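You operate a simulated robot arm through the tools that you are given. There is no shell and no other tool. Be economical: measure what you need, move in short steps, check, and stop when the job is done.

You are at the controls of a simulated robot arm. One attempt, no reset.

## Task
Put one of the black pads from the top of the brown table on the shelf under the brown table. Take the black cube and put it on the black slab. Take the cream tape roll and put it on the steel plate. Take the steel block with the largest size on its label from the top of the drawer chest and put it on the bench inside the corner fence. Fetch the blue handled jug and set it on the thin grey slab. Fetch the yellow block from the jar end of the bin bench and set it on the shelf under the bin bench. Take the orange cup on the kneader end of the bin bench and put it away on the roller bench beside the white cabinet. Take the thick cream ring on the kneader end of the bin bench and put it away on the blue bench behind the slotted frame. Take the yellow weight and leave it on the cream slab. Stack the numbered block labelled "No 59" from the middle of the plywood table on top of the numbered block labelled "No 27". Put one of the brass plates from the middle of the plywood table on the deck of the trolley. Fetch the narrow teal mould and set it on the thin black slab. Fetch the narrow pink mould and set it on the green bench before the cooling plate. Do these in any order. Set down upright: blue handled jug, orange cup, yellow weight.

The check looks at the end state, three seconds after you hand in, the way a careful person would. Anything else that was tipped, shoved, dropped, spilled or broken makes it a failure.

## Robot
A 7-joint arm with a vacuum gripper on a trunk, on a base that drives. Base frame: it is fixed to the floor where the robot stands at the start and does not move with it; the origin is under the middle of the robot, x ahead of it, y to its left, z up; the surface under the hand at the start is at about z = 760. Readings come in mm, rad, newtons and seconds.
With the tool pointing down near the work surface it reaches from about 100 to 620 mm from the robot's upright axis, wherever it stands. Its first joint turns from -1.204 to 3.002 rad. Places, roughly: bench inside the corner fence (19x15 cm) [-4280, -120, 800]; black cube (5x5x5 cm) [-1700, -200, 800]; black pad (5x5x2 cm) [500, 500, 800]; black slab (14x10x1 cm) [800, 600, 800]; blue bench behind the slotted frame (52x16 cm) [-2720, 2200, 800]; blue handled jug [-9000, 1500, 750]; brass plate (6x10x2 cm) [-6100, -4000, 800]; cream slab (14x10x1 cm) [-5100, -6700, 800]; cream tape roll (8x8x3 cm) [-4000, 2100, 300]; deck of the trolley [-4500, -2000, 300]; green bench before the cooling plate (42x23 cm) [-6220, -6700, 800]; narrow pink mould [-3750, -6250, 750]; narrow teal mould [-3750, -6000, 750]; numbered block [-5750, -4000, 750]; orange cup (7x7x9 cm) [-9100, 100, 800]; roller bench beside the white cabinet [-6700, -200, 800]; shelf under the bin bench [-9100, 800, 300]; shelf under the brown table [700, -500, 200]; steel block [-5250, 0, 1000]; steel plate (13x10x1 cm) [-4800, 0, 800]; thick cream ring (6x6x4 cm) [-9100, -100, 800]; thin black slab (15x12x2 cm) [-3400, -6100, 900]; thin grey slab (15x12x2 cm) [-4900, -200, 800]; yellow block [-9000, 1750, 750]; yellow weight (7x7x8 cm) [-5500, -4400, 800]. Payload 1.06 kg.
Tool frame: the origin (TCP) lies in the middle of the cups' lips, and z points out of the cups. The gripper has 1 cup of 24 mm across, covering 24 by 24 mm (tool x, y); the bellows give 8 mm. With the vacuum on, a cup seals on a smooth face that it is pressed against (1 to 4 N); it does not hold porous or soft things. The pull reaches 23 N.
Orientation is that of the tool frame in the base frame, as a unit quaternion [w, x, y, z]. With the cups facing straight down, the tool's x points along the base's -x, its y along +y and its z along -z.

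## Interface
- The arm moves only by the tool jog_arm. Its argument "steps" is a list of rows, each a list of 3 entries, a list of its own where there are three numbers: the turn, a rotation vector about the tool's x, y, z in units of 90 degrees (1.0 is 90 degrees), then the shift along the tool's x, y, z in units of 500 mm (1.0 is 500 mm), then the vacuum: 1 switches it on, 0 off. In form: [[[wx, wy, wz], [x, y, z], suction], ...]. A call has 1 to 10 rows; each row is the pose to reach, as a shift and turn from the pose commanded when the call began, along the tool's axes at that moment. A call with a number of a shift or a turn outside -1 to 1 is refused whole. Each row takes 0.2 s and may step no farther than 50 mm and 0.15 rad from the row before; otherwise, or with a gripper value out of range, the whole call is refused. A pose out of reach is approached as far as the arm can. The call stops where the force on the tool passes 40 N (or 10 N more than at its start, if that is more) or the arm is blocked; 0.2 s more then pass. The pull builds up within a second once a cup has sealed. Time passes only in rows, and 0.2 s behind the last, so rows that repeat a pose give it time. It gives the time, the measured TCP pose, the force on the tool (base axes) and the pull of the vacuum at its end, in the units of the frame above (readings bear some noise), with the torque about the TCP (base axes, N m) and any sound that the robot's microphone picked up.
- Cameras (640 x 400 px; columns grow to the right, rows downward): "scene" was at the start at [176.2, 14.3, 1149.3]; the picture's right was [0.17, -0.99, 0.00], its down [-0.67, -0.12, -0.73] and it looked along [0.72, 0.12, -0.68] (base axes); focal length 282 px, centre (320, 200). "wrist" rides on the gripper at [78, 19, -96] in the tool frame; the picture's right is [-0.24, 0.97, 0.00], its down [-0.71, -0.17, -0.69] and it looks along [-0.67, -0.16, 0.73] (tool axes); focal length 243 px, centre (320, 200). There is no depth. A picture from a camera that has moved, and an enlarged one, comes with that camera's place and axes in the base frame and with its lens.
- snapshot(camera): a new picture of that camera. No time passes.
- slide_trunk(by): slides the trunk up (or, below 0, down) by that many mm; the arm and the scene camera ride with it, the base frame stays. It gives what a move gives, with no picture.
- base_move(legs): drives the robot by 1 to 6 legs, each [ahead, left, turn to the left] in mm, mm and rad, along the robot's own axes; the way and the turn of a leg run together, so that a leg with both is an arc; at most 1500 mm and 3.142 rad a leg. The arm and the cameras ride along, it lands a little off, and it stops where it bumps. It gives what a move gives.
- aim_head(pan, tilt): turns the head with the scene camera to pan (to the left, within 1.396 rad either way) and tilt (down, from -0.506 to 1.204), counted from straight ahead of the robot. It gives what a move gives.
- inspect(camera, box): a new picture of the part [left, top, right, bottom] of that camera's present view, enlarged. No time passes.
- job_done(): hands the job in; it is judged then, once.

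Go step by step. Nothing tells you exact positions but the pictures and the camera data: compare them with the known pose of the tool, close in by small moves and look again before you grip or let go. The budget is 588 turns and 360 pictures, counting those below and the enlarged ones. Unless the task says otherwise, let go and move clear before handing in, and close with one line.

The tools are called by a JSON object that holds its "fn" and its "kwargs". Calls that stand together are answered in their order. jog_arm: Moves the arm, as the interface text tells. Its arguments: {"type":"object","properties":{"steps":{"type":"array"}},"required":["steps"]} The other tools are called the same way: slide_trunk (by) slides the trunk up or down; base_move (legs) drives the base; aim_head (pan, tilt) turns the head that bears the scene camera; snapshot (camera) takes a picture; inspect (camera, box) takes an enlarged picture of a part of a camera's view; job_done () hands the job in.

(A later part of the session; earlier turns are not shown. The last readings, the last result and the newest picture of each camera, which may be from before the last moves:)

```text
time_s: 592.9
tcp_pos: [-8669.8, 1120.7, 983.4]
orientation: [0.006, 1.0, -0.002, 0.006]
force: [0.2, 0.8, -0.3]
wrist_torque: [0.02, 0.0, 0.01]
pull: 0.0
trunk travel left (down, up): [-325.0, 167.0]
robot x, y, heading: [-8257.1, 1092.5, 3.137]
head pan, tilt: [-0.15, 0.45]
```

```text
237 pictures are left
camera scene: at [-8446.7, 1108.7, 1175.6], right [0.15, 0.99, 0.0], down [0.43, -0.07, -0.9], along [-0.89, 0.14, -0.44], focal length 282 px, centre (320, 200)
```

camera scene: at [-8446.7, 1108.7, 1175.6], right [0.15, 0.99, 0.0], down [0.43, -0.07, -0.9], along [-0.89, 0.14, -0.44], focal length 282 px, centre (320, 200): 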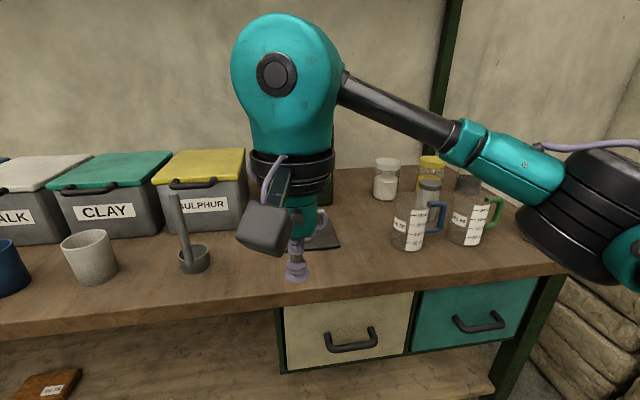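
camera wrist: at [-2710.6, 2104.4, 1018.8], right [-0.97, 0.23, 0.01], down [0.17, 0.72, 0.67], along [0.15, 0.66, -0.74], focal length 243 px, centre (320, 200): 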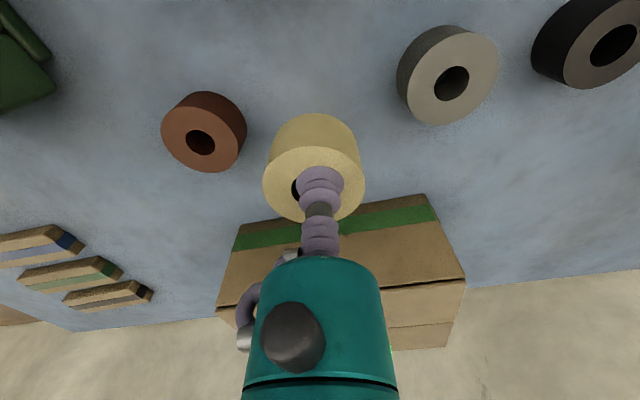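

{"fn": "base_move", "kwargs": {"legs": [[180, -265, 0]]}}

{"fn": "jog_arm", "kwargs": {"steps": [[[0, 0, 0], [0, 0, -0.05], 0], [[0, 0, 0], [0, 0, -0.08], 0]]}}

{"fn": "snapshot", "kwargs": {"camera": "wrist"}}

{"fn": "snapshot", "kwargs": {"camera": "scene"}}

```text
time_s: 595.9
tcp_pos: [-8847.7, 1387.0, 983.8]
orientation: [0.005, 1.0, -0.002, 0.007]
force: [0.1, -0.5, -1.1]
wrist_torque: [0.0, 0.02, 0.0]
pull: 0.1
trunk travel left (down, up): [-325.0, 167.0]
robot x, y, heading: [-8435.8, 1363.9, 3.135]
head pan, tilt: [-0.15, 0.45]
```

```text
time_s: 596.5
tcp_pos: [-8848.0, 1388.1, 1023.7]
orientation: [0.005, 1.0, -0.002, 0.007]
force: [0.1, -1.2, -0.5]
wrist_torque: [-0.01, -0.02, -0.01]
pull: 0.0
trunk travel left (down, up): [-325.0, 167.0]
robot x, y, heading: [-8435.0, 1362.6, 3.134]
head pan, tilt: [-0.15, 0.45]
```

```text
236 pictures are left
camera wrist: at [-8771.3, 1368.5, 1120.4], right [-0.24, -0.97, 0.01], down [-0.72, 0.18, 0.67], along [-0.65, 0.16, -0.74], focal length 243 px, centre (320, 200)
```

wrist: 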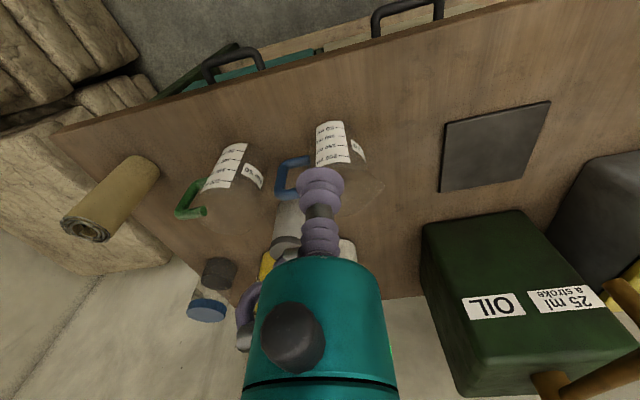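

```text
235 pictures are left
camera scene: at [-8625.8, 1375.9, 1175.7], right [0.16, 0.99, 0.0], down [0.43, -0.07, -0.9], along [-0.89, 0.14, -0.44], focal length 282 px, centre (320, 200)
```

scene: 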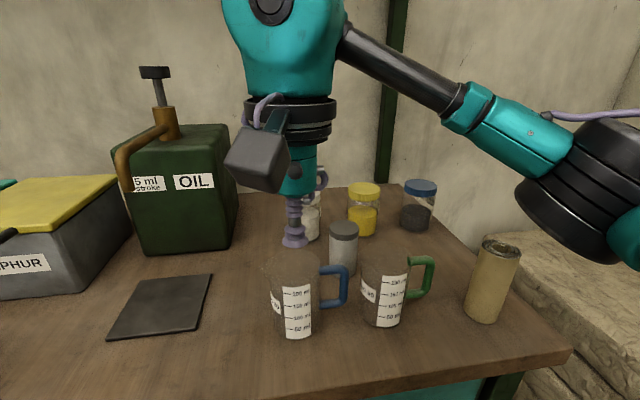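

{"fn": "inspect", "kwargs": {"camera": "wrist", "box": [260, 100, 420, 220]}}

{"fn": "inspect", "kwargs": {"camera": "scene", "box": [230, 230, 390, 350]}}

```text
3.33 times, centred on (340, 160) of wrist
camera zoom: at [-8771.3, 1368.5, 1120.4], right [-0.24, -0.97, 0.01], down [-0.72, 0.18, 0.67], along [-0.65, 0.16, -0.74], focal length 809 px, centre (253, 333)
```

zoom: 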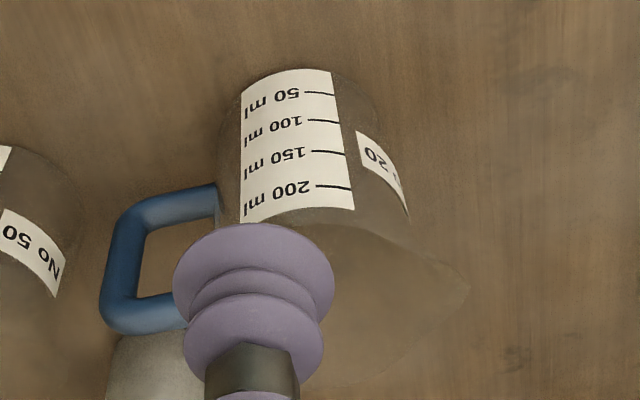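

```text
3.33 times, centred on (310, 290) of scene
camera zoom: at [-8625.8, 1375.9, 1175.7], right [0.16, 0.99, 0.0], down [0.43, -0.07, -0.9], along [-0.89, 0.14, -0.44], focal length 941 px, centre (353, -100)
```

zoom: 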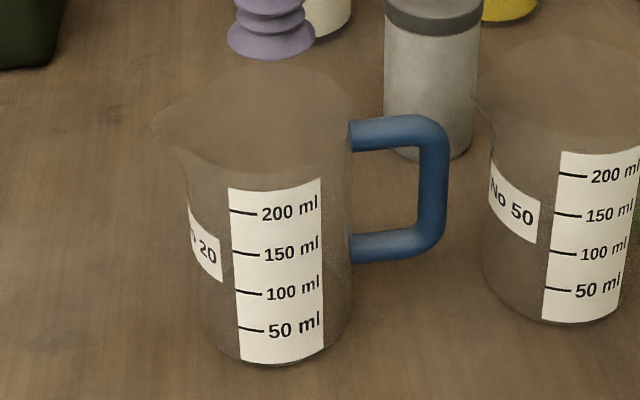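

{"fn": "jog_arm", "kwargs": {"steps": [[[0, 0, 0], [-0.09, 0, 0], 0], [[0, 0, 0], [-0.178, 0, 0.02], 0], [[0, 0, 0], [-0.178, 0, 0.08], 0], [[0, 0, 0], [-0.178, 0, 0.13], 0]]}}

{"fn": "snapshot", "kwargs": {"camera": "wrist"}}

{"fn": "snapshot", "kwargs": {"camera": "scene"}}

```text
time_s: 597.5
tcp_pos: [-8937.1, 1386.1, 957.3]
orientation: [0.006, 1.0, -0.001, 0.006]
force: [1.0, 0.4, 0.2]
wrist_torque: [-0.01, 0.0, 0.03]
pull: 0.1
trunk travel left (down, up): [-325.0, 167.0]
robot x, y, heading: [-8436.0, 1360.6, 3.134]
head pan, tilt: [-0.15, 0.45]
```

```text
232 pictures are left
camera wrist: at [-8859.6, 1367.5, 1054.2], right [-0.24, -0.97, 0.01], down [-0.72, 0.18, 0.67], along [-0.66, 0.16, -0.74], focal length 243 px, centre (320, 200)
```

wrist: 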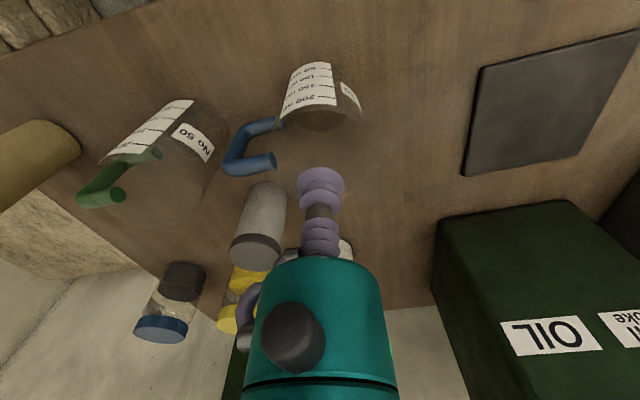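

```text
231 pictures are left
camera scene: at [-8626.0, 1376.0, 1175.6], right [0.16, 0.99, 0.0], down [0.43, -0.07, -0.9], along [-0.89, 0.14, -0.44], focal length 282 px, centre (320, 200)
```

scene: 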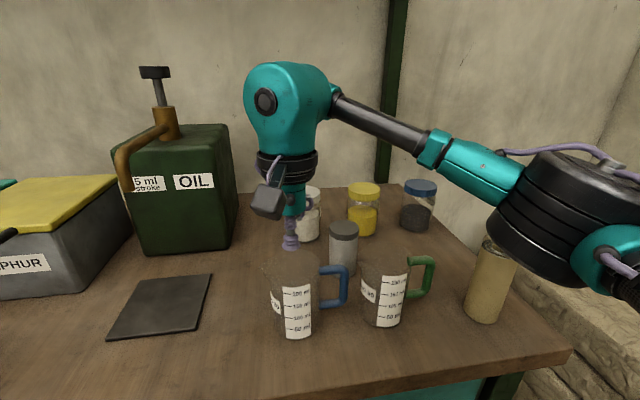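

{"fn": "inspect", "kwargs": {"camera": "wrist", "box": [240, 60, 400, 220]}}

```text
2.50 times, centred on (320, 140) of wrist
camera zoom: at [-8859.6, 1367.5, 1054.2], right [-0.24, -0.97, 0.01], down [-0.72, 0.18, 0.67], along [-0.66, 0.16, -0.74], focal length 606 px, centre (320, 350)
```

zoom: 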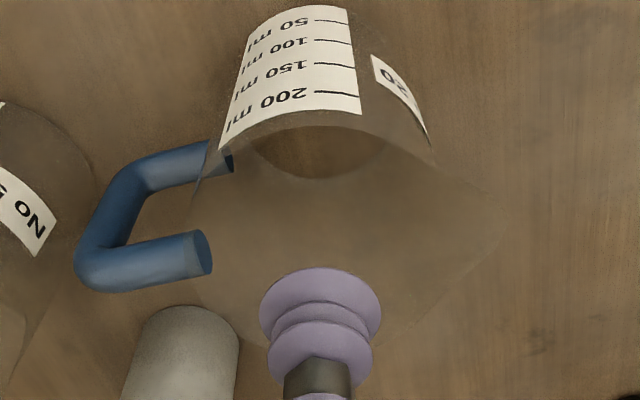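

{"fn": "jog_arm", "kwargs": {"steps": [[[0, 0, 0], [-0.004, 0, 0.03], 1], [[0, 0, 0], [-0.004, 0, 0.056], 1], [[0, 0, 0], [-0.004, 0, 0.064], 1], [[0, 0, 0], [-0.004, 0, 0.064], 1]]}}

```text
time_s: 598.5
tcp_pos: [-8938.0, 1386.2, 925.9]
orientation: [0.005, 1.0, -0.001, 0.007]
force: [0.7, -1.0, 0.6]
wrist_torque: [0.01, -0.01, -0.04]
pull: 0.0
trunk travel left (down, up): [-325.0, 167.0]
robot x, y, heading: [-8437.5, 1360.6, 3.139]
head pan, tilt: [-0.15, 0.45]
```

{"fn": "jog_arm", "kwargs": {"steps": [[[0, 0, 0], [0, 0, 0.008], 1], [[0, 0, 0], [0, 0, 0.014], 1], [[0, 0, 0], [0, 0, 0.014], 1]]}}

```text
time_s: 599.3
tcp_pos: [-8938.5, 1386.7, 917.8]
orientation: [0.005, 1.0, -0.002, 0.007]
force: [-0.1, -0.2, -1.2]
wrist_torque: [0.0, 0.03, 0.02]
pull: 0.0
trunk travel left (down, up): [-325.0, 167.0]
robot x, y, heading: [-8435.7, 1362.8, 3.139]
head pan, tilt: [-0.15, 0.45]
```

{"fn": "jog_arm", "kwargs": {"steps": [[[0, 0, 0], [0, 0, 0.008], 1], [[0, 0, 0], [0, 0, 0.014], 1], [[0, 0, 0], [0, 0, 0.014], 1]]}}

{"fn": "inspect", "kwargs": {"camera": "wrist", "box": [220, 60, 420, 260]}}

```text
time_s: 600.1
tcp_pos: [-8936.6, 1385.3, 912.1]
orientation: [0.006, 1.0, -0.002, 0.006]
force: [4.7, -1.6, 17.0]
wrist_torque: [0.09, 0.13, 0.06]
pull: 23.4
trunk travel left (down, up): [-325.0, 167.0]
robot x, y, heading: [-8439.0, 1360.3, 3.139]
head pan, tilt: [-0.15, 0.45]
```

```text
2.00 times, centred on (320, 160) of wrist
camera zoom: at [-8859.4, 1366.9, 1009.8], right [-0.24, -0.97, 0.01], down [-0.72, 0.18, 0.67], along [-0.66, 0.15, -0.74], focal length 485 px, centre (320, 280)
```

zoom: 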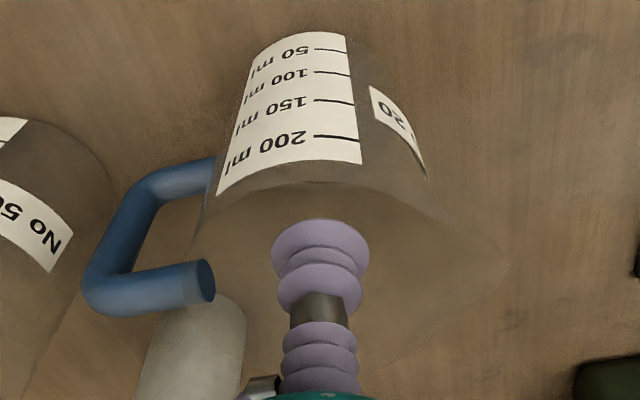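

Jug sealed at the rim. Lifting straight up, then driving to the south side of the yellow table.

{"fn": "jog_arm", "kwargs": {"steps": [[[0, 0, 0], [0, 0, -0.03], 1], [[0, 0, 0], [0, 0, -0.09], 1], [[0, 0, 0], [0, 0, -0.16], 1], [[0, 0, 0], [0, 0, -0.23], 1], [[0, 0, 0], [0, 0, -0.28], 1], [[0, 0, 0], [0.06, 0, -0.28], 1], [[0, 0, 0], [0.12, 0, -0.28], 1], [[0, 0, 0], [0.18, 0, -0.28], 1], [[0, 0, 0], [0.24, 0, -0.28], 1]]}}

{"fn": "snapshot", "kwargs": {"camera": "wrist"}}

{"fn": "base_move", "kwargs": {"legs": [[-400, 0, 0], [0, 280, 0], [0, 0, -1.57], [0, -1500, 0], [0, -1500, 0], [0, -1380, 0]]}}

```text
time_s: 602.1
tcp_pos: [-8817.5, 1387.4, 1052.0]
orientation: [0.006, 1.0, -0.003, 0.008]
force: [-0.5, -0.7, -0.8]
wrist_torque: [0.01, 0.0, 0.01]
pull: 22.8
trunk travel left (down, up): [-325.0, 167.0]
robot x, y, heading: [-8434.1, 1361.6, 3.137]
head pan, tilt: [-0.15, 0.45]
```

```text
228 pictures are left
camera wrist: at [-8742.5, 1368.4, 1150.1], right [-0.24, -0.97, 0.01], down [-0.72, 0.18, 0.67], along [-0.65, 0.16, -0.74], focal length 243 px, centre (320, 200)
```

wrist: 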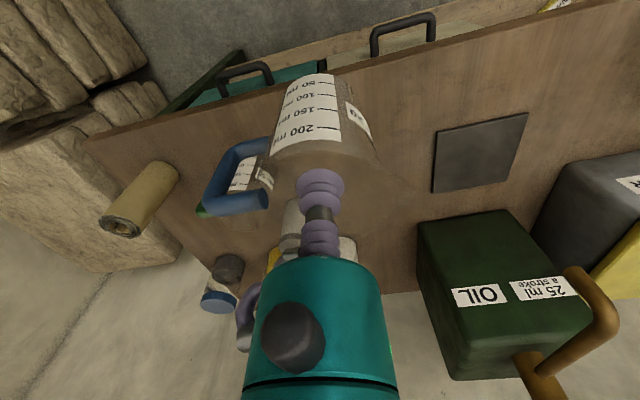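

```text
time_s: 648.8
tcp_pos: [-3631.6, 1493.0, 1054.3]
orientation: [0.009, 0.713, -0.701, 0.001]
force: [0.1, 0.1, -1.0]
wrist_torque: [-0.01, 0.0, 0.0]
pull: 22.7
trunk travel left (down, up): [-325.0, 167.0]
robot x, y, heading: [-3651.5, 1110.6, 1.586]
head pan, tilt: [-0.15, 0.45]
```

{"fn": "base_move", "kwargs": {"legs": [[0, 0, -0.015], [-1000, 0, 0], [-930, 0, 0], [0, 1230, 0]]}}

{"fn": "aim_head", "kwargs": {"pan": 0.0, "tilt": 0.5}}

{"fn": "snapshot", "kwargs": {"camera": "scene"}}

{"fn": "snapshot", "kwargs": {"camera": "wrist"}}

```text
time_s: 669.4
tcp_pos: [-4858.8, -411.9, 1052.7]
orientation: [-0.009, -0.699, 0.715, -0.001]
force: [0.2, -0.3, -1.6]
wrist_torque: [-0.03, 0.04, 0.06]
pull: 22.8
trunk travel left (down, up): [-325.0, 167.0]
robot x, y, heading: [-4893.6, -792.7, 1.55]
head pan, tilt: [-0.15, 0.45]
```

```text
time_s: 670.1
tcp_pos: [-4859.2, -412.7, 1052.3]
orientation: [-0.008, -0.699, 0.715, -0.001]
force: [0.1, 0.5, -1.6]
wrist_torque: [0.01, 0.04, 0.04]
pull: 22.8
trunk travel left (down, up): [-325.0, 167.0]
robot x, y, heading: [-4894.9, -795.5, 1.544]
head pan, tilt: [0.0, 0.499]
```

```text
227 pictures are left
camera scene: at [-4889.7, -607.1, 1171.2], right [1.0, -0.02, 0.0], down [-0.01, -0.48, -0.88], along [0.02, 0.88, -0.48], focal length 282 px, centre (320, 200)
```

scene: 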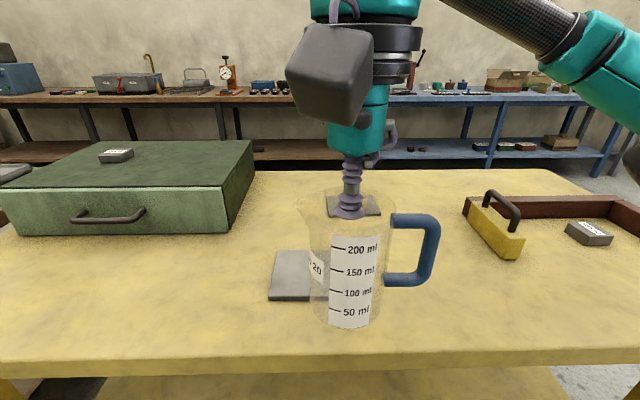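

```text
226 pictures are left
camera wrist: at [-4879.1, -489.6, 1149.9], right [-0.97, 0.26, 0.01], down [0.19, 0.71, 0.67], along [0.17, 0.65, -0.74], focal length 243 px, centre (320, 200)
```

wrist: 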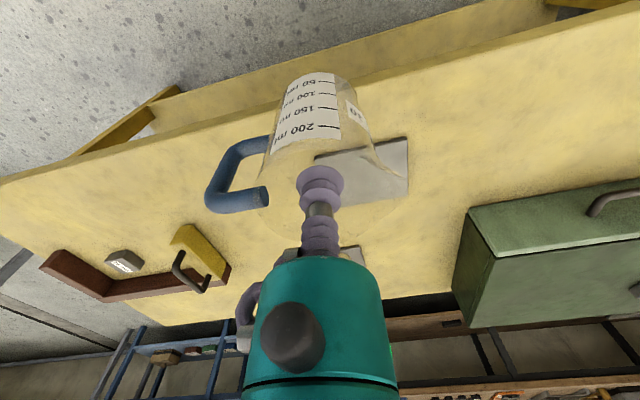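

Slab centre is ≈(-4891, -223). Advancing and lowering the jug onto it.

{"fn": "base_move", "kwargs": {"legs": [[105, 0, 0.02]]}}

{"fn": "jog_arm", "kwargs": {"steps": [[[0, 0, 0], [-0.06, 0.03, 0], 1], [[0, 0, 0], [-0.12, 0.05, 0], 1], [[0, 0, 0], [-0.16, 0.06, 0.04], 1], [[0, 0, 0], [-0.16, 0.06, 0.12], 1], [[0, 0, 0], [-0.16, 0.06, 0.18], 1]]}}

{"fn": "snapshot", "kwargs": {"camera": "wrist"}}

{"fn": "snapshot", "kwargs": {"camera": "scene"}}

```text
time_s: 671.2
tcp_pos: [-4865.9, -305.2, 1054.1]
orientation: [-0.009, -0.707, 0.707, -0.001]
force: [-0.6, 0.4, -1.6]
wrist_torque: [-0.03, 0.02, 0.02]
pull: 23.0
trunk travel left (down, up): [-325.0, 167.0]
robot x, y, heading: [-4887.3, -690.8, 1.564]
head pan, tilt: [0.0, 0.499]
```

```text
time_s: 672.4
tcp_pos: [-4896.7, -227.8, 961.3]
orientation: [-0.008, -0.707, 0.707, -0.001]
force: [0.6, 0.2, -0.9]
wrist_torque: [0.01, 0.01, 0.01]
pull: 23.1
trunk travel left (down, up): [-325.0, 167.0]
robot x, y, heading: [-4892.0, -688.6, 1.569]
head pan, tilt: [0.0, 0.499]
```

```text
225 pictures are left
camera wrist: at [-4914.6, -305.5, 1058.4], right [-0.97, 0.23, 0.01], down [0.18, 0.72, 0.67], along [0.15, 0.66, -0.74], focal length 243 px, centre (320, 200)
```

wrist: 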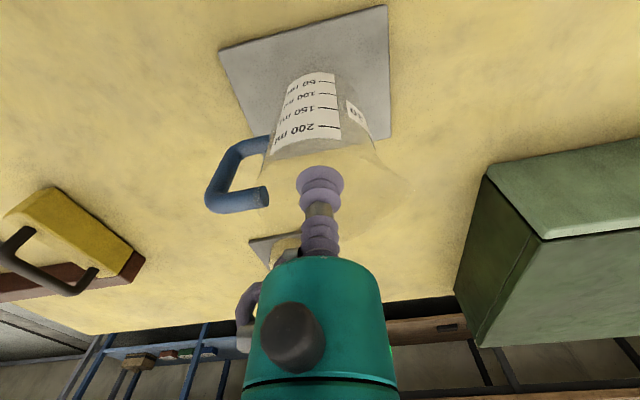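

```text
224 pictures are left
camera scene: at [-4892.3, -501.9, 1171.1], right [1.0, 0.0, 0.0], down [0.0, -0.48, -0.88], along [0.0, 0.88, -0.48], focal length 282 px, centre (320, 200)
```

scene: 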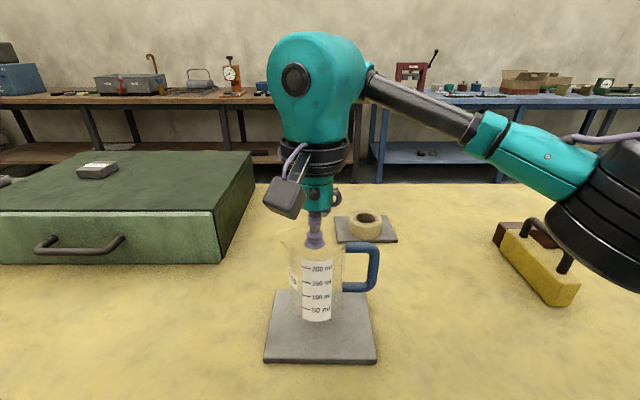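

{"fn": "jog_arm", "kwargs": {"steps": [[[0, 0, 0], [-0.012, -0.006, 0.03], 1], [[0, 0, 0], [-0.012, -0.006, 0.046], 1]]}}

{"fn": "inspect", "kwargs": {"camera": "scene", "box": [240, 220, 400, 380]}}

```text
time_s: 673.0
tcp_pos: [-4893.4, -222.5, 939.4]
orientation: [0.009, 0.707, -0.707, 0.001]
force: [1.0, 0.8, -0.6]
wrist_torque: [-0.03, 0.0, 0.01]
pull: 23.3
trunk travel left (down, up): [-325.0, 167.0]
robot x, y, heading: [-4890.9, -688.7, 1.569]
head pan, tilt: [0.0, 0.499]
```

```text
2.50 times, centred on (320, 300) of scene
camera zoom: at [-4892.3, -502.0, 1171.2], right [1.0, 0.0, 0.0], down [0.0, -0.48, -0.88], along [0.0, 0.88, -0.48], focal length 706 px, centre (320, -50)
```

zoom: 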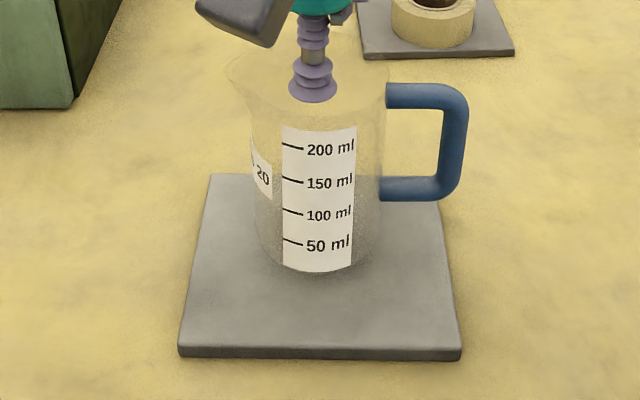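

{"fn": "jog_arm", "kwargs": {"steps": [[[0, 0, 0], [0, 0, 0.006], 1], [[0, 0, 0], [0, 0, 0.01], 1]]}}

{"fn": "jog_arm", "kwargs": {"steps": [[[0, 0, 0], [0, 0, 0.003], 1], [[0, 0, 0], [0, 0, 0.006], 1]]}}

```text
time_s: 673.6
tcp_pos: [-4894.8, -221.7, 934.8]
orientation: [-0.009, -0.707, 0.707, -0.001]
force: [-0.5, -0.1, -0.5]
wrist_torque: [0.01, 0.03, 0.0]
pull: 22.4
trunk travel left (down, up): [-325.0, 167.0]
robot x, y, heading: [-4891.6, -687.9, 1.569]
head pan, tilt: [0.0, 0.499]
```

```text
time_s: 674.2
tcp_pos: [-4894.7, -222.8, 930.6]
orientation: [0.008, 0.707, -0.707, 0.001]
force: [0.3, -0.3, -1.8]
wrist_torque: [-0.01, 0.05, 0.0]
pull: 23.1
trunk travel left (down, up): [-325.0, 167.0]
robot x, y, heading: [-4890.8, -684.7, 1.57]
head pan, tilt: [0.0, 0.499]
```

{"fn": "jog_arm", "kwargs": {"steps": [[[0, 0, 0], [0, 0, 0.004], 1], [[0, 0, 0], [0, 0, 0.008], 1]]}}

```text
time_s: 674.8
tcp_pos: [-4895.2, -223.8, 928.2]
orientation: [0.009, 0.707, -0.707, 0.001]
force: [-2.0, -4.8, 12.8]
wrist_torque: [0.07, -0.04, 0.01]
pull: 22.8
trunk travel left (down, up): [-325.0, 167.0]
robot x, y, heading: [-4894.4, -693.0, 1.57]
head pan, tilt: [0.0, 0.499]
```

Contact. Releasing the jug and rising straight up.

{"fn": "jog_arm", "kwargs": {"steps": [[[0, 0, 0], [0, 0, -0.003], 0], [[0, 0, 0], [0, 0, -0.003], 0], [[0, 0, 0], [0, 0, -0.003], 0], [[0, 0, 0], [0, 0, -0.02], 0], [[0, 0, 0], [0, 0, -0.1], 0], [[0, 0, 0], [0, 0, -0.18], 0]]}}

{"fn": "snapshot", "kwargs": {"camera": "scene"}}

```text
time_s: 676.2
tcp_pos: [-4894.1, -222.5, 1018.5]
orientation: [-0.009, -0.707, 0.707, -0.002]
force: [-0.9, 0.1, 0.2]
wrist_torque: [0.05, 0.01, 0.02]
pull: 0.1
trunk travel left (down, up): [-325.0, 167.0]
robot x, y, heading: [-4892.4, -688.5, 1.569]
head pan, tilt: [0.0, 0.499]
```

```text
222 pictures are left
camera scene: at [-4892.4, -502.2, 1171.2], right [1.0, 0.0, 0.0], down [0.0, -0.48, -0.88], along [0.0, 0.88, -0.48], focal length 282 px, centre (320, 200)
```

scene: 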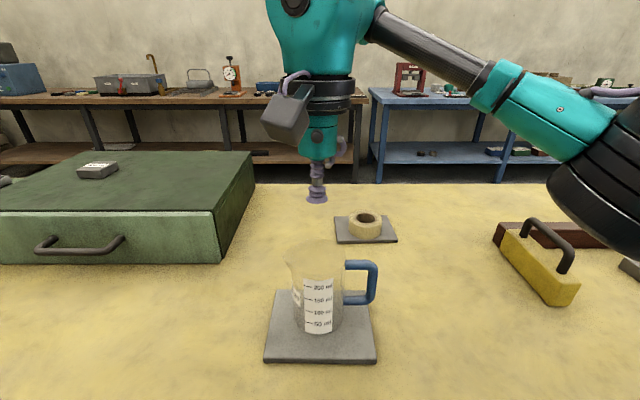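

Jug is set. Retracting, fixing small tilt, turning south to view the next area.

{"fn": "jog_arm", "kwargs": {"steps": [[[0.0064, -0.0099, 0], [0.06, 0, 0], 0], [[0.0064, -0.0099, 0], [0.14, 0, 0], 0], [[0.0064, -0.0099, 0], [0.22, 0, 0], 0]]}}

{"fn": "base_move", "kwargs": {"legs": [[-250, 0, 0], [0, 0, 3.14]]}}

{"fn": "aim_head", "kwargs": {"pan": 0.35, "tilt": 0.3}}

{"fn": "snapshot", "kwargs": {"camera": "scene"}}

{"fn": "aim_head", "kwargs": {"pan": -0.8, "tilt": 0.3}}

{"fn": "snapshot", "kwargs": {"camera": "scene"}}

```text
time_s: 677.0
tcp_pos: [-4892.9, -332.6, 1019.1]
orientation: [0.0, -0.707, 0.708, 0.0]
force: [0.3, -0.5, 0.1]
wrist_torque: [-0.01, -0.02, -0.03]
pull: 0.1
trunk travel left (down, up): [-325.0, 167.0]
robot x, y, heading: [-4891.0, -689.6, 1.567]
head pan, tilt: [0.0, 0.499]
```

```text
time_s: 686.2
tcp_pos: [-4892.0, -1298.6, 1018.4]
orientation: [0.001, 0.711, 0.704, 0.0]
force: [-0.6, -0.9, 0.6]
wrist_torque: [0.02, -0.01, -0.02]
pull: 0.1
trunk travel left (down, up): [-325.0, 167.0]
robot x, y, heading: [-4892.6, -940.5, -1.586]
head pan, tilt: [0.0, 0.499]
```

```text
time_s: 687.0
tcp_pos: [-4891.7, -1298.9, 1019.0]
orientation: [0.0, 0.71, 0.704, -0.001]
force: [0.3, 0.1, 0.1]
wrist_torque: [0.03, 0.0, 0.01]
pull: 0.0
trunk travel left (down, up): [-325.0, 167.0]
robot x, y, heading: [-4891.9, -941.0, -1.579]
head pan, tilt: [0.351, 0.3]
```

```text
221 pictures are left
camera scene: at [-4863.3, -1125.4, 1189.5], right [-0.94, -0.33, 0.0], down [-0.1, 0.28, -0.96], along [0.32, -0.9, -0.3], focal length 282 px, centre (320, 200)
```

scene: 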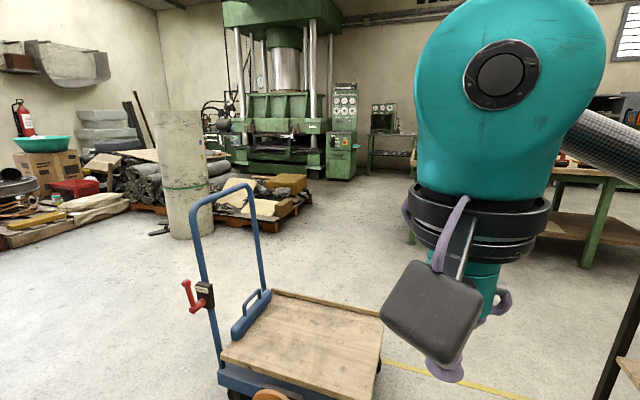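

```text
time_s: 688.4
tcp_pos: [-4892.2, -1299.9, 1018.2]
orientation: [0.0, 0.711, 0.703, 0.0]
force: [0.5, 0.3, -0.5]
wrist_torque: [0.01, 0.02, -0.02]
pull: 0.1
trunk travel left (down, up): [-325.0, 167.0]
robot x, y, heading: [-4893.4, -944.2, -1.582]
head pan, tilt: [-0.799, 0.3]
```

```text
220 pictures are left
camera scene: at [-4961.9, -1101.8, 1189.6], right [-0.69, 0.72, 0.0], down [0.21, 0.2, -0.96], along [-0.69, -0.66, -0.3], focal length 282 px, centre (320, 200)
```

scene: 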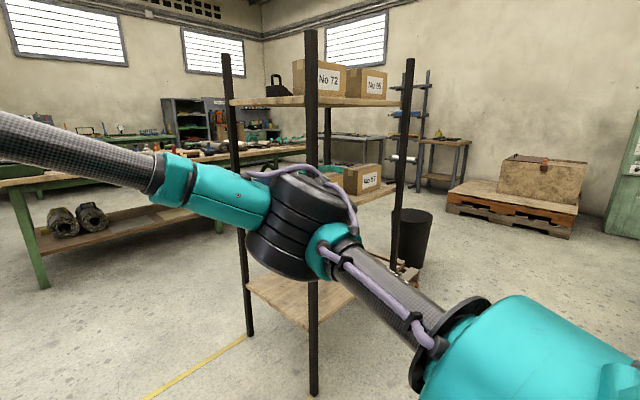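

Trolley deck spans x≈-4770..-4230, y≈-2200..-1800; rack begins at x≈-5630. Driving through the gap to the plywood table.

{"fn": "base_move", "kwargs": {"legs": [[0, -190, 0.01], [1200, 0, 0], [1000, 0, 0]]}}

{"fn": "aim_head", "kwargs": {"pan": -0.6, "tilt": 0.4}}

{"fn": "snapshot", "kwargs": {"camera": "scene"}}

{"fn": "aim_head", "kwargs": {"pan": 0.1, "tilt": 0.35}}

{"fn": "snapshot", "kwargs": {"camera": "scene"}}

```text
time_s: 701.2
tcp_pos: [-5080.3, -3497.6, 1017.9]
orientation: [0.001, 0.706, 0.708, -0.001]
force: [-0.7, 0.1, -0.2]
wrist_torque: [-0.01, -0.02, 0.0]
pull: 0.1
trunk travel left (down, up): [-325.0, 167.0]
robot x, y, heading: [-5082.8, -3137.6, -1.569]
head pan, tilt: [-0.799, 0.3]
```

```text
time_s: 701.9
tcp_pos: [-5081.0, -3497.8, 1017.9]
orientation: [0.001, 0.706, 0.709, 0.0]
force: [-0.2, 0.1, 0.9]
wrist_torque: [0.0, -0.01, 0.01]
pull: 0.1
trunk travel left (down, up): [-325.0, 167.0]
robot x, y, heading: [-5085.1, -3144.9, -1.574]
head pan, tilt: [-0.6, 0.4]
```

```text
219 pictures are left
camera scene: at [-5138.6, -3312.7, 1180.3], right [-0.83, 0.56, 0.0], down [0.22, 0.32, -0.92], along [-0.52, -0.76, -0.39], focal length 282 px, centre (320, 200)
```

scene: 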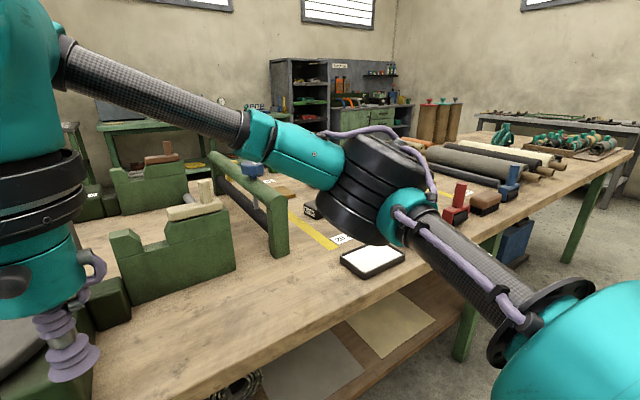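

```text
time_s: 703.0
tcp_pos: [-5080.8, -3497.6, 1019.5]
orientation: [0.0, 0.706, 0.708, -0.001]
force: [0.0, 0.0, -0.5]
wrist_torque: [0.0, 0.04, 0.02]
pull: 0.0
trunk travel left (down, up): [-325.0, 167.0]
robot x, y, heading: [-5087.4, -3141.5, -1.565]
head pan, tilt: [0.099, 0.351]
```

```text
218 pictures are left
camera scene: at [-5077.0, -3328.9, 1184.8], right [-0.99, -0.1, 0.0], down [-0.03, 0.34, -0.94], along [0.09, -0.93, -0.34], focal length 282 px, centre (320, 200)
```

scene: 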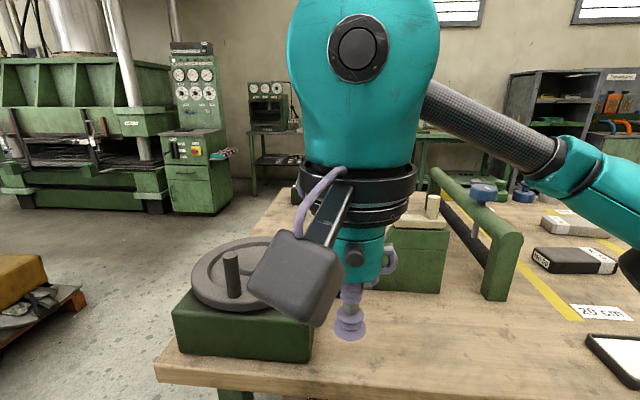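

{"fn": "base_move", "kwargs": {"legs": [[0, -620, 0]]}}

{"fn": "aim_head", "kwargs": {"pan": 0.0, "tilt": 0.5}}

{"fn": "snapshot", "kwargs": {"camera": "scene"}}

{"fn": "snapshot", "kwargs": {"camera": "wrist"}}

```text
time_s: 708.9
tcp_pos: [-5698.9, -3498.9, 1018.3]
orientation: [0.001, 0.706, 0.708, 0.0]
force: [-0.2, -0.3, -0.4]
wrist_torque: [-0.01, 0.0, 0.01]
pull: 0.1
trunk travel left (down, up): [-325.0, 167.0]
robot x, y, heading: [-5702.7, -3140.1, -1.57]
head pan, tilt: [0.099, 0.351]
```

```text
time_s: 709.5
tcp_pos: [-5698.7, -3498.0, 1018.7]
orientation: [0.001, 0.706, 0.708, 0.0]
force: [-0.1, 0.7, -0.3]
wrist_torque: [-0.02, -0.03, 0.04]
pull: 0.0
trunk travel left (down, up): [-325.0, 167.0]
robot x, y, heading: [-5701.8, -3139.7, -1.569]
head pan, tilt: [0.0, 0.499]
```

```text
217 pictures are left
camera scene: at [-5703.9, -3328.0, 1171.2], right [-1.0, 0.0, 0.0], down [0.0, 0.48, -0.88], along [0.0, -0.88, -0.48], focal length 282 px, centre (320, 200)
```

scene: 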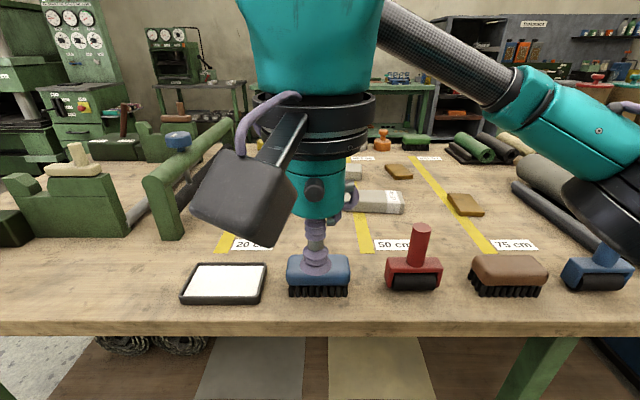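

```text
216 pictures are left
camera wrist: at [-5680.1, -3420.9, 1114.3], right [0.97, -0.23, 0.0], down [-0.17, -0.71, 0.69], along [-0.16, -0.67, -0.73], focal length 243 px, centre (320, 200)
```

wrist: 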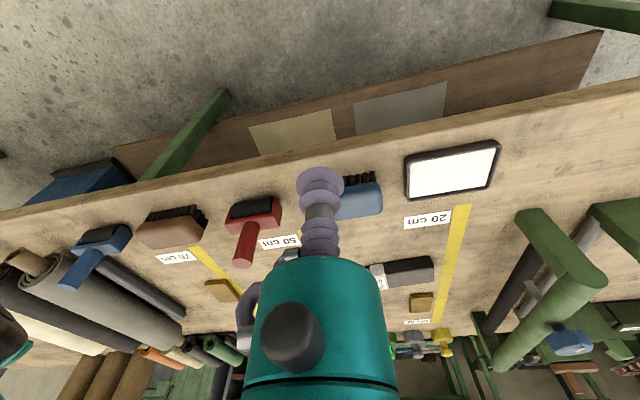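

The brass plates and numbered blocks sit around y≈-4000. Advancing (with tool high) to read labels.

{"fn": "base_move", "kwargs": {"legs": [[200, 0, 0]]}}

{"fn": "snapshot", "kwargs": {"camera": "wrist"}}

{"fn": "snapshot", "kwargs": {"camera": "scene"}}

```text
time_s: 711.1
tcp_pos: [-5697.6, -3698.7, 1019.0]
orientation: [0.001, 0.706, 0.708, 0.0]
force: [0.1, -0.2, 0.4]
wrist_torque: [0.01, 0.0, 0.01]
pull: 0.0
trunk travel left (down, up): [-325.0, 167.0]
robot x, y, heading: [-5700.9, -3342.9, -1.564]
head pan, tilt: [0.0, 0.499]
```

```text
215 pictures are left
camera wrist: at [-5679.6, -3620.8, 1114.2], right [0.97, -0.23, 0.0], down [-0.17, -0.71, 0.69], along [-0.16, -0.67, -0.73], focal length 243 px, centre (320, 200)
```

wrist: 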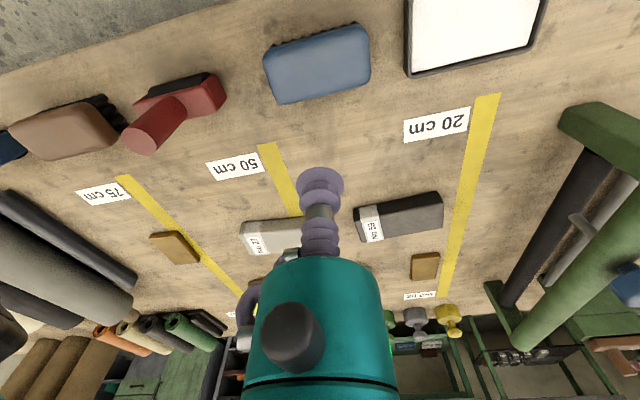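

```text
214 pictures are left
camera scene: at [-5703.5, -3527.9, 1171.1], right [-1.0, 0.0, 0.0], down [0.0, 0.48, -0.88], along [0.0, -0.88, -0.48], focal length 282 px, centre (320, 200)
```

scene: 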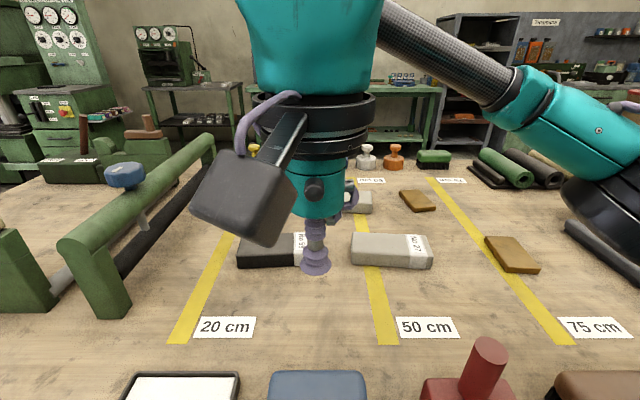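

{"fn": "inspect", "kwargs": {"camera": "scene", "box": [220, 170, 560, 290]}}

{"fn": "inspect", "kwargs": {"camera": "wrist", "box": [140, 180, 460, 330]}}

```text
1.88 times, centred on (390, 230) of scene
camera zoom: at [-5703.5, -3527.9, 1171.1], right [-1.0, 0.0, 0.0], down [0.0, 0.48, -0.88], along [0.0, -0.88, -0.48], focal length 531 px, centre (188, 144)
```

zoom: 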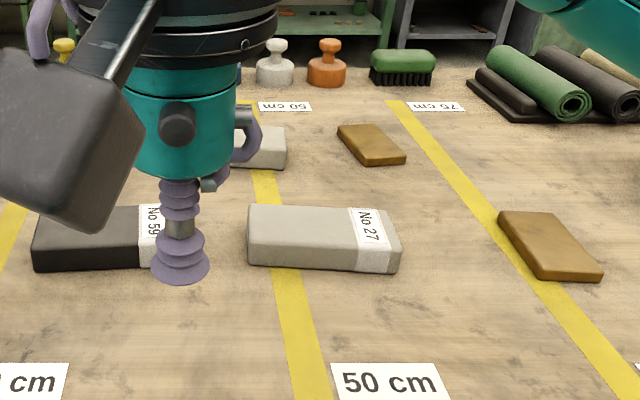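

```text
2.00 times, centred on (300, 255) of wrist
camera zoom: at [-5679.6, -3620.8, 1114.2], right [0.97, -0.23, 0.0], down [-0.17, -0.71, 0.69], along [-0.16, -0.67, -0.73], focal length 485 px, centre (360, 90)
```

zoom: 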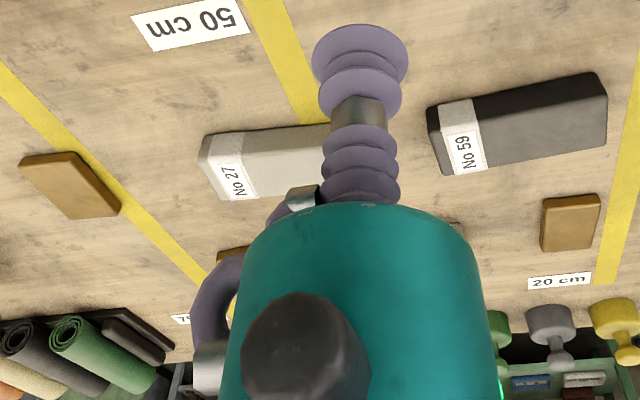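

No 59 is the black block at ≈(-5618, -3980); No 27 is the grey one at ≈(-5843, -3985). I'll raise the trunk (to keep the elbow above the roller handle) and reach out.

{"fn": "slide_trunk", "kwargs": {"by": 90}}

{"fn": "base_move", "kwargs": {"legs": [[50, 0, 0]]}}

{"fn": "jog_arm", "kwargs": {"steps": [[[0, 0, 0], [-0.08, 0.03, 0.04], 0], [[0, 0, 0], [-0.16, 0.06, 0.08], 0], [[0, 0, 0], [-0.24, 0.1, 0.12], 0], [[0, 0, 0], [-0.32, 0.13, 0.16], 0], [[0, 0, 0], [-0.4, 0.158, 0.2], 0], [[0, 0, 0], [-0.46, 0.158, 0.27], 0], [[0, 0, 0], [-0.46, 0.158, 0.36], 0]]}}

{"fn": "snapshot", "kwargs": {"camera": "scene"}}

{"fn": "snapshot", "kwargs": {"camera": "wrist"}}

```text
time_s: 712.4
tcp_pos: [-5698.2, -3699.4, 1108.0]
orientation: [-0.001, 0.706, 0.708, 0.001]
force: [-0.6, 0.4, -0.1]
wrist_torque: [0.04, -0.02, -0.02]
pull: 0.0
trunk travel left (down, up): [-415.0, 77.0]
robot x, y, heading: [-5701.0, -3340.4, -1.57]
head pan, tilt: [0.0, 0.499]
```

```text
time_s: 713.3
tcp_pos: [-5697.9, -3749.3, 1107.4]
orientation: [0.0, 0.706, 0.709, 0.0]
force: [-0.1, 0.3, 0.5]
wrist_torque: [0.02, -0.01, 0.0]
pull: 0.0
trunk travel left (down, up): [-415.0, 77.0]
robot x, y, heading: [-5702.3, -3393.7, -1.568]
head pan, tilt: [0.0, 0.499]
```

```text
time_s: 714.9
tcp_pos: [-5619.3, -3953.4, 924.0]
orientation: [0.0, 0.706, 0.708, -0.001]
force: [0.3, -0.9, 0.0]
wrist_torque: [0.01, 0.0, 0.03]
pull: 0.0
out of reach, approached as far as the arm can: row 6, 7
trunk travel left (down, up): [-415.0, 77.0]
robot x, y, heading: [-5702.7, -3392.8, -1.571]
head pan, tilt: [0.0, 0.499]
```

```text
211 pictures are left
camera scene: at [-5704.5, -3550.1, 1267.3], right [-1.0, 0.0, 0.0], down [0.0, 0.48, -0.88], along [0.0, -0.88, -0.48], focal length 282 px, centre (320, 200)
```

scene: 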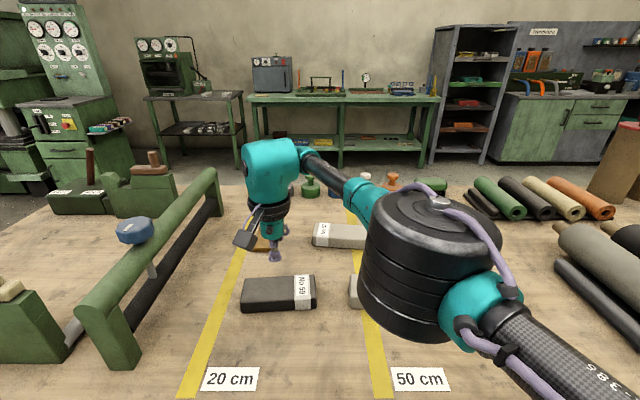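

```text
210 pictures are left
camera wrist: at [-5601.3, -3875.3, 1020.1], right [0.97, -0.23, 0.0], down [-0.17, -0.71, 0.69], along [-0.16, -0.67, -0.73], focal length 243 px, centre (320, 200)
```

wrist: 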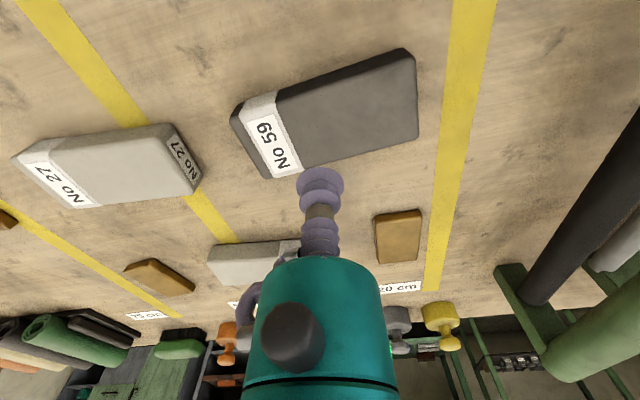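

{"fn": "base_move", "kwargs": {"legs": [[22, 50, 0]]}}

{"fn": "jog_arm", "kwargs": {"steps": [[[0, 0, 0], [0, -0.09, 0], 0], [[0, 0, 0], [0, -0.09, 0.08], 0], [[0, 0, 0], [0, -0.09, 0.14], 0]]}}

{"fn": "snapshot", "kwargs": {"camera": "wrist"}}

{"fn": "snapshot", "kwargs": {"camera": "scene"}}

```text
time_s: 716.0
tcp_pos: [-5570.1, -3973.0, 925.7]
orientation: [0.0, 0.706, 0.708, -0.001]
force: [0.8, -0.8, -0.3]
wrist_torque: [-0.01, 0.02, 0.0]
pull: 0.1
trunk travel left (down, up): [-415.0, 77.0]
robot x, y, heading: [-5655.5, -3408.6, -1.572]
head pan, tilt: [0.0, 0.499]
```

```text
time_s: 716.9
tcp_pos: [-5614.6, -3974.3, 855.3]
orientation: [0.001, 0.706, 0.708, -0.001]
force: [-0.8, 0.0, -0.2]
wrist_torque: [0.0, -0.01, 0.04]
pull: 0.1
trunk travel left (down, up): [-415.0, 77.0]
robot x, y, heading: [-5651.5, -3410.0, -1.572]
head pan, tilt: [0.0, 0.499]
```

```text
209 pictures are left
camera wrist: at [-5596.0, -3896.6, 951.2], right [0.97, -0.23, 0.0], down [-0.17, -0.71, 0.69], along [-0.16, -0.67, -0.73], focal length 243 px, centre (320, 200)
```

wrist: 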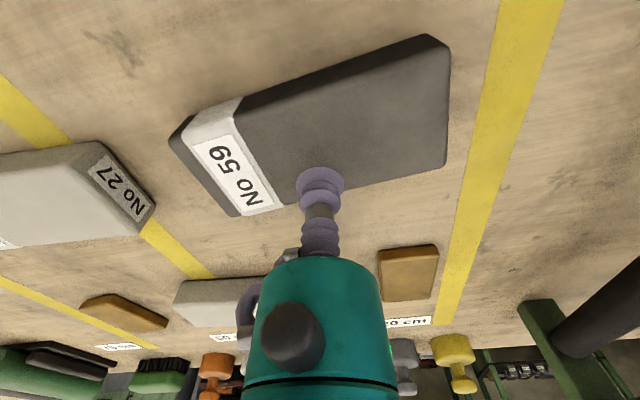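

```text
208 pictures are left
camera scene: at [-5653.6, -3570.4, 1267.6], right [-1.0, 0.0, 0.0], down [0.0, 0.48, -0.88], along [0.0, -0.88, -0.48], focal length 282 px, centre (320, 200)
```

scene: 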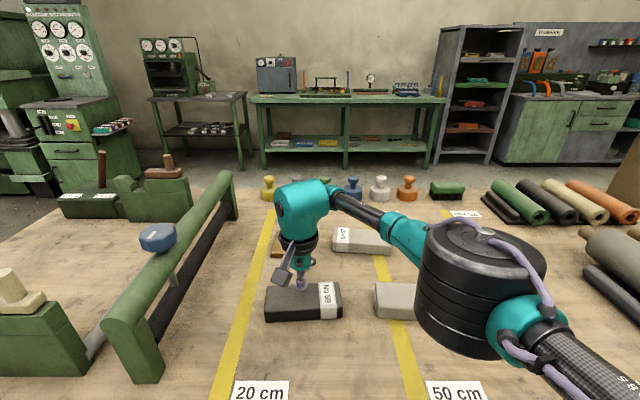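

{"fn": "jog_arm", "kwargs": {"steps": [[[0, 0, 0], [0.004, 0.004, 0.03], 1], [[0, 0, 0], [0.004, 0.004, 0.054], 1], [[0, 0, 0], [0.004, 0.004, 0.06], 1], [[0, 0, 0], [0.004, 0.004, 0.06], 1]]}}

```text
time_s: 717.9
tcp_pos: [-5612.8, -3972.8, 825.9]
orientation: [0.002, 0.707, 0.707, -0.001]
force: [0.0, -7.4, 21.1]
wrist_torque: [0.09, 0.0, 0.04]
pull: 22.6
trunk travel left (down, up): [-415.0, 77.0]
robot x, y, heading: [-5652.2, -3416.9, -1.57]
head pan, tilt: [0.0, 0.499]
```

Sealed. Lifting and shifting over No 27.

{"fn": "jog_arm", "kwargs": {"steps": [[[0, 0, 0], [0, 0, -0.04], 1], [[0, 0, 0], [0, 0, -0.12], 1], [[0, 0, 0], [0, 0, -0.17], 1]]}}

{"fn": "base_move", "kwargs": {"legs": [[0, -170, 0]]}}

{"fn": "jog_arm", "kwargs": {"steps": [[[0, 0, 0], [0, -0.06, 0], 1], [[0, 0, 0], [0, -0.12, 0], 1]]}}

{"fn": "snapshot", "kwargs": {"camera": "wrist"}}

{"fn": "snapshot", "kwargs": {"camera": "scene"}}

```text
time_s: 718.6
tcp_pos: [-5611.8, -3971.1, 910.3]
orientation: [0.0, 0.705, 0.709, 0.0]
force: [-0.2, 0.3, -5.1]
wrist_torque: [-0.01, -0.01, 0.01]
pull: 22.1
trunk travel left (down, up): [-415.0, 77.0]
robot x, y, heading: [-5655.7, -3415.7, -1.569]
head pan, tilt: [0.0, 0.499]
```

```text
time_s: 720.8
tcp_pos: [-5782.0, -3972.9, 910.4]
orientation: [0.0, 0.706, 0.708, 0.0]
force: [-0.8, -0.4, -2.4]
wrist_torque: [-0.04, -0.05, -0.01]
pull: 23.0
trunk travel left (down, up): [-415.0, 77.0]
robot x, y, heading: [-5822.6, -3415.4, -1.571]
head pan, tilt: [0.0, 0.499]
```

```text
time_s: 721.4
tcp_pos: [-5842.7, -3971.9, 909.9]
orientation: [0.0, 0.706, 0.708, -0.001]
force: [-0.3, 0.2, -2.8]
wrist_torque: [-0.03, -0.02, 0.01]
pull: 22.8
trunk travel left (down, up): [-415.0, 77.0]
robot x, y, heading: [-5822.3, -3411.5, -1.565]
head pan, tilt: [0.0, 0.499]
```

```text
207 pictures are left
camera wrist: at [-5824.5, -3894.4, 1005.6], right [0.97, -0.23, 0.0], down [-0.17, -0.71, 0.69], along [-0.16, -0.67, -0.73], focal length 243 px, centre (320, 200)
```

wrist: 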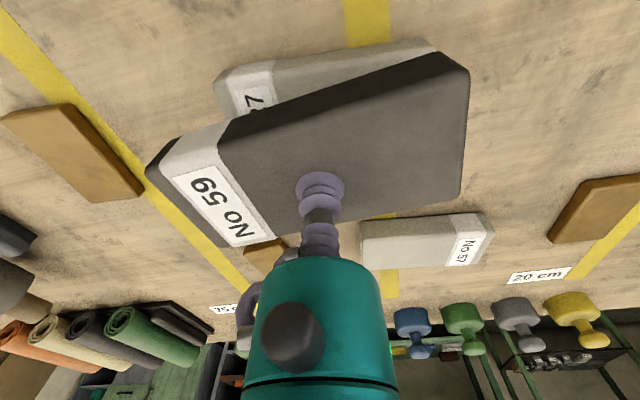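

```text
206 pictures are left
camera scene: at [-5824.0, -3570.8, 1267.6], right [-1.0, 0.0, 0.0], down [0.0, 0.48, -0.88], along [0.0, -0.88, -0.48], focal length 282 px, centre (320, 200)
```

scene: 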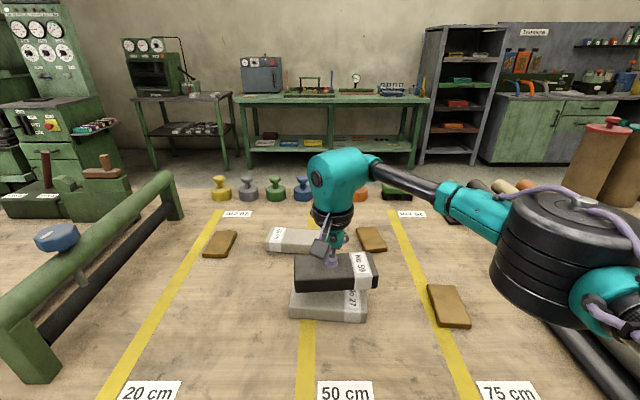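

{"fn": "jog_arm", "kwargs": {"steps": [[[0, 0, 0], [-0.004, 0.012, 0.04], 1], [[0, 0, 0], [-0.004, 0.012, 0.08], 1]]}}

{"fn": "inspect", "kwargs": {"camera": "scene", "box": [260, 220, 420, 340]}}

{"fn": "snapshot", "kwargs": {"camera": "wrist"}}

```text
time_s: 722.0
tcp_pos: [-5836.1, -3975.4, 871.8]
orientation: [0.0, 0.706, 0.708, -0.001]
force: [-0.6, -0.4, -4.2]
wrist_torque: [-0.03, -0.01, 0.02]
pull: 22.6
trunk travel left (down, up): [-415.0, 77.0]
robot x, y, heading: [-5823.3, -3415.5, -1.569]
head pan, tilt: [0.0, 0.499]
```

```text
3.33 times, centred on (340, 280) of scene
camera zoom: at [-5823.6, -3570.9, 1267.6], right [-1.0, 0.0, 0.0], down [0.0, 0.48, -0.88], along [0.0, -0.88, -0.48], focal length 941 px, centre (253, -67)
```

zoom: 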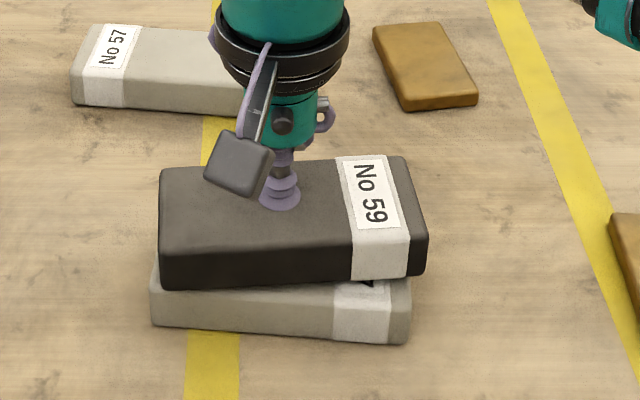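

```text
204 pictures are left
camera wrist: at [-5817.6, -3897.2, 966.5], right [0.97, -0.23, 0.0], down [-0.17, -0.71, 0.69], along [-0.16, -0.67, -0.73], focal length 243 px, centre (320, 200)
```

wrist: 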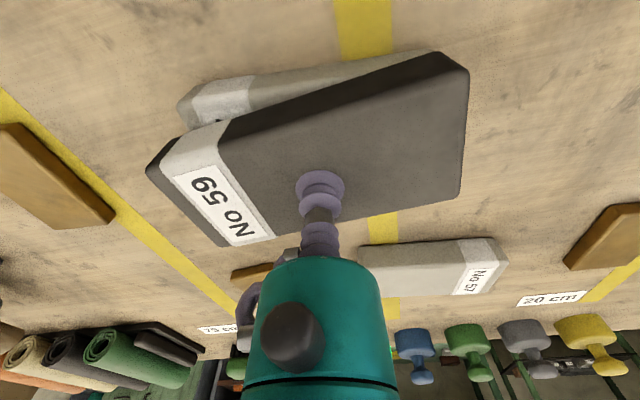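

{"fn": "jog_arm", "kwargs": {"steps": [[[0, 0, 0], [0, 0.01, 0.01], 1], [[0, 0, 0], [0, 0.01, 0.018], 1]]}}

{"fn": "jog_arm", "kwargs": {"steps": [[[0, 0, 0], [0, 0, 0.004], 1], [[0, 0, 0], [0, 0, 0.008], 1]]}}

```text
time_s: 722.6
tcp_pos: [-5832.3, -3975.2, 865.5]
orientation: [0.003, 0.707, 0.707, -0.002]
force: [-3.6, -3.1, 15.3]
wrist_torque: [0.08, 0.01, 0.1]
pull: 22.6
trunk travel left (down, up): [-415.0, 77.0]
robot x, y, heading: [-5822.6, -3413.3, -1.565]
head pan, tilt: [0.0, 0.499]
```

```text
time_s: 723.2
tcp_pos: [-5831.0, -3974.6, 860.4]
orientation: [0.002, 0.706, 0.708, -0.002]
force: [-3.7, -8.7, 23.2]
wrist_torque: [0.13, -0.04, -0.05]
pull: 23.1
trunk travel left (down, up): [-415.0, 77.0]
robot x, y, heading: [-5821.2, -3416.9, -1.567]
head pan, tilt: [0.0, 0.499]
```

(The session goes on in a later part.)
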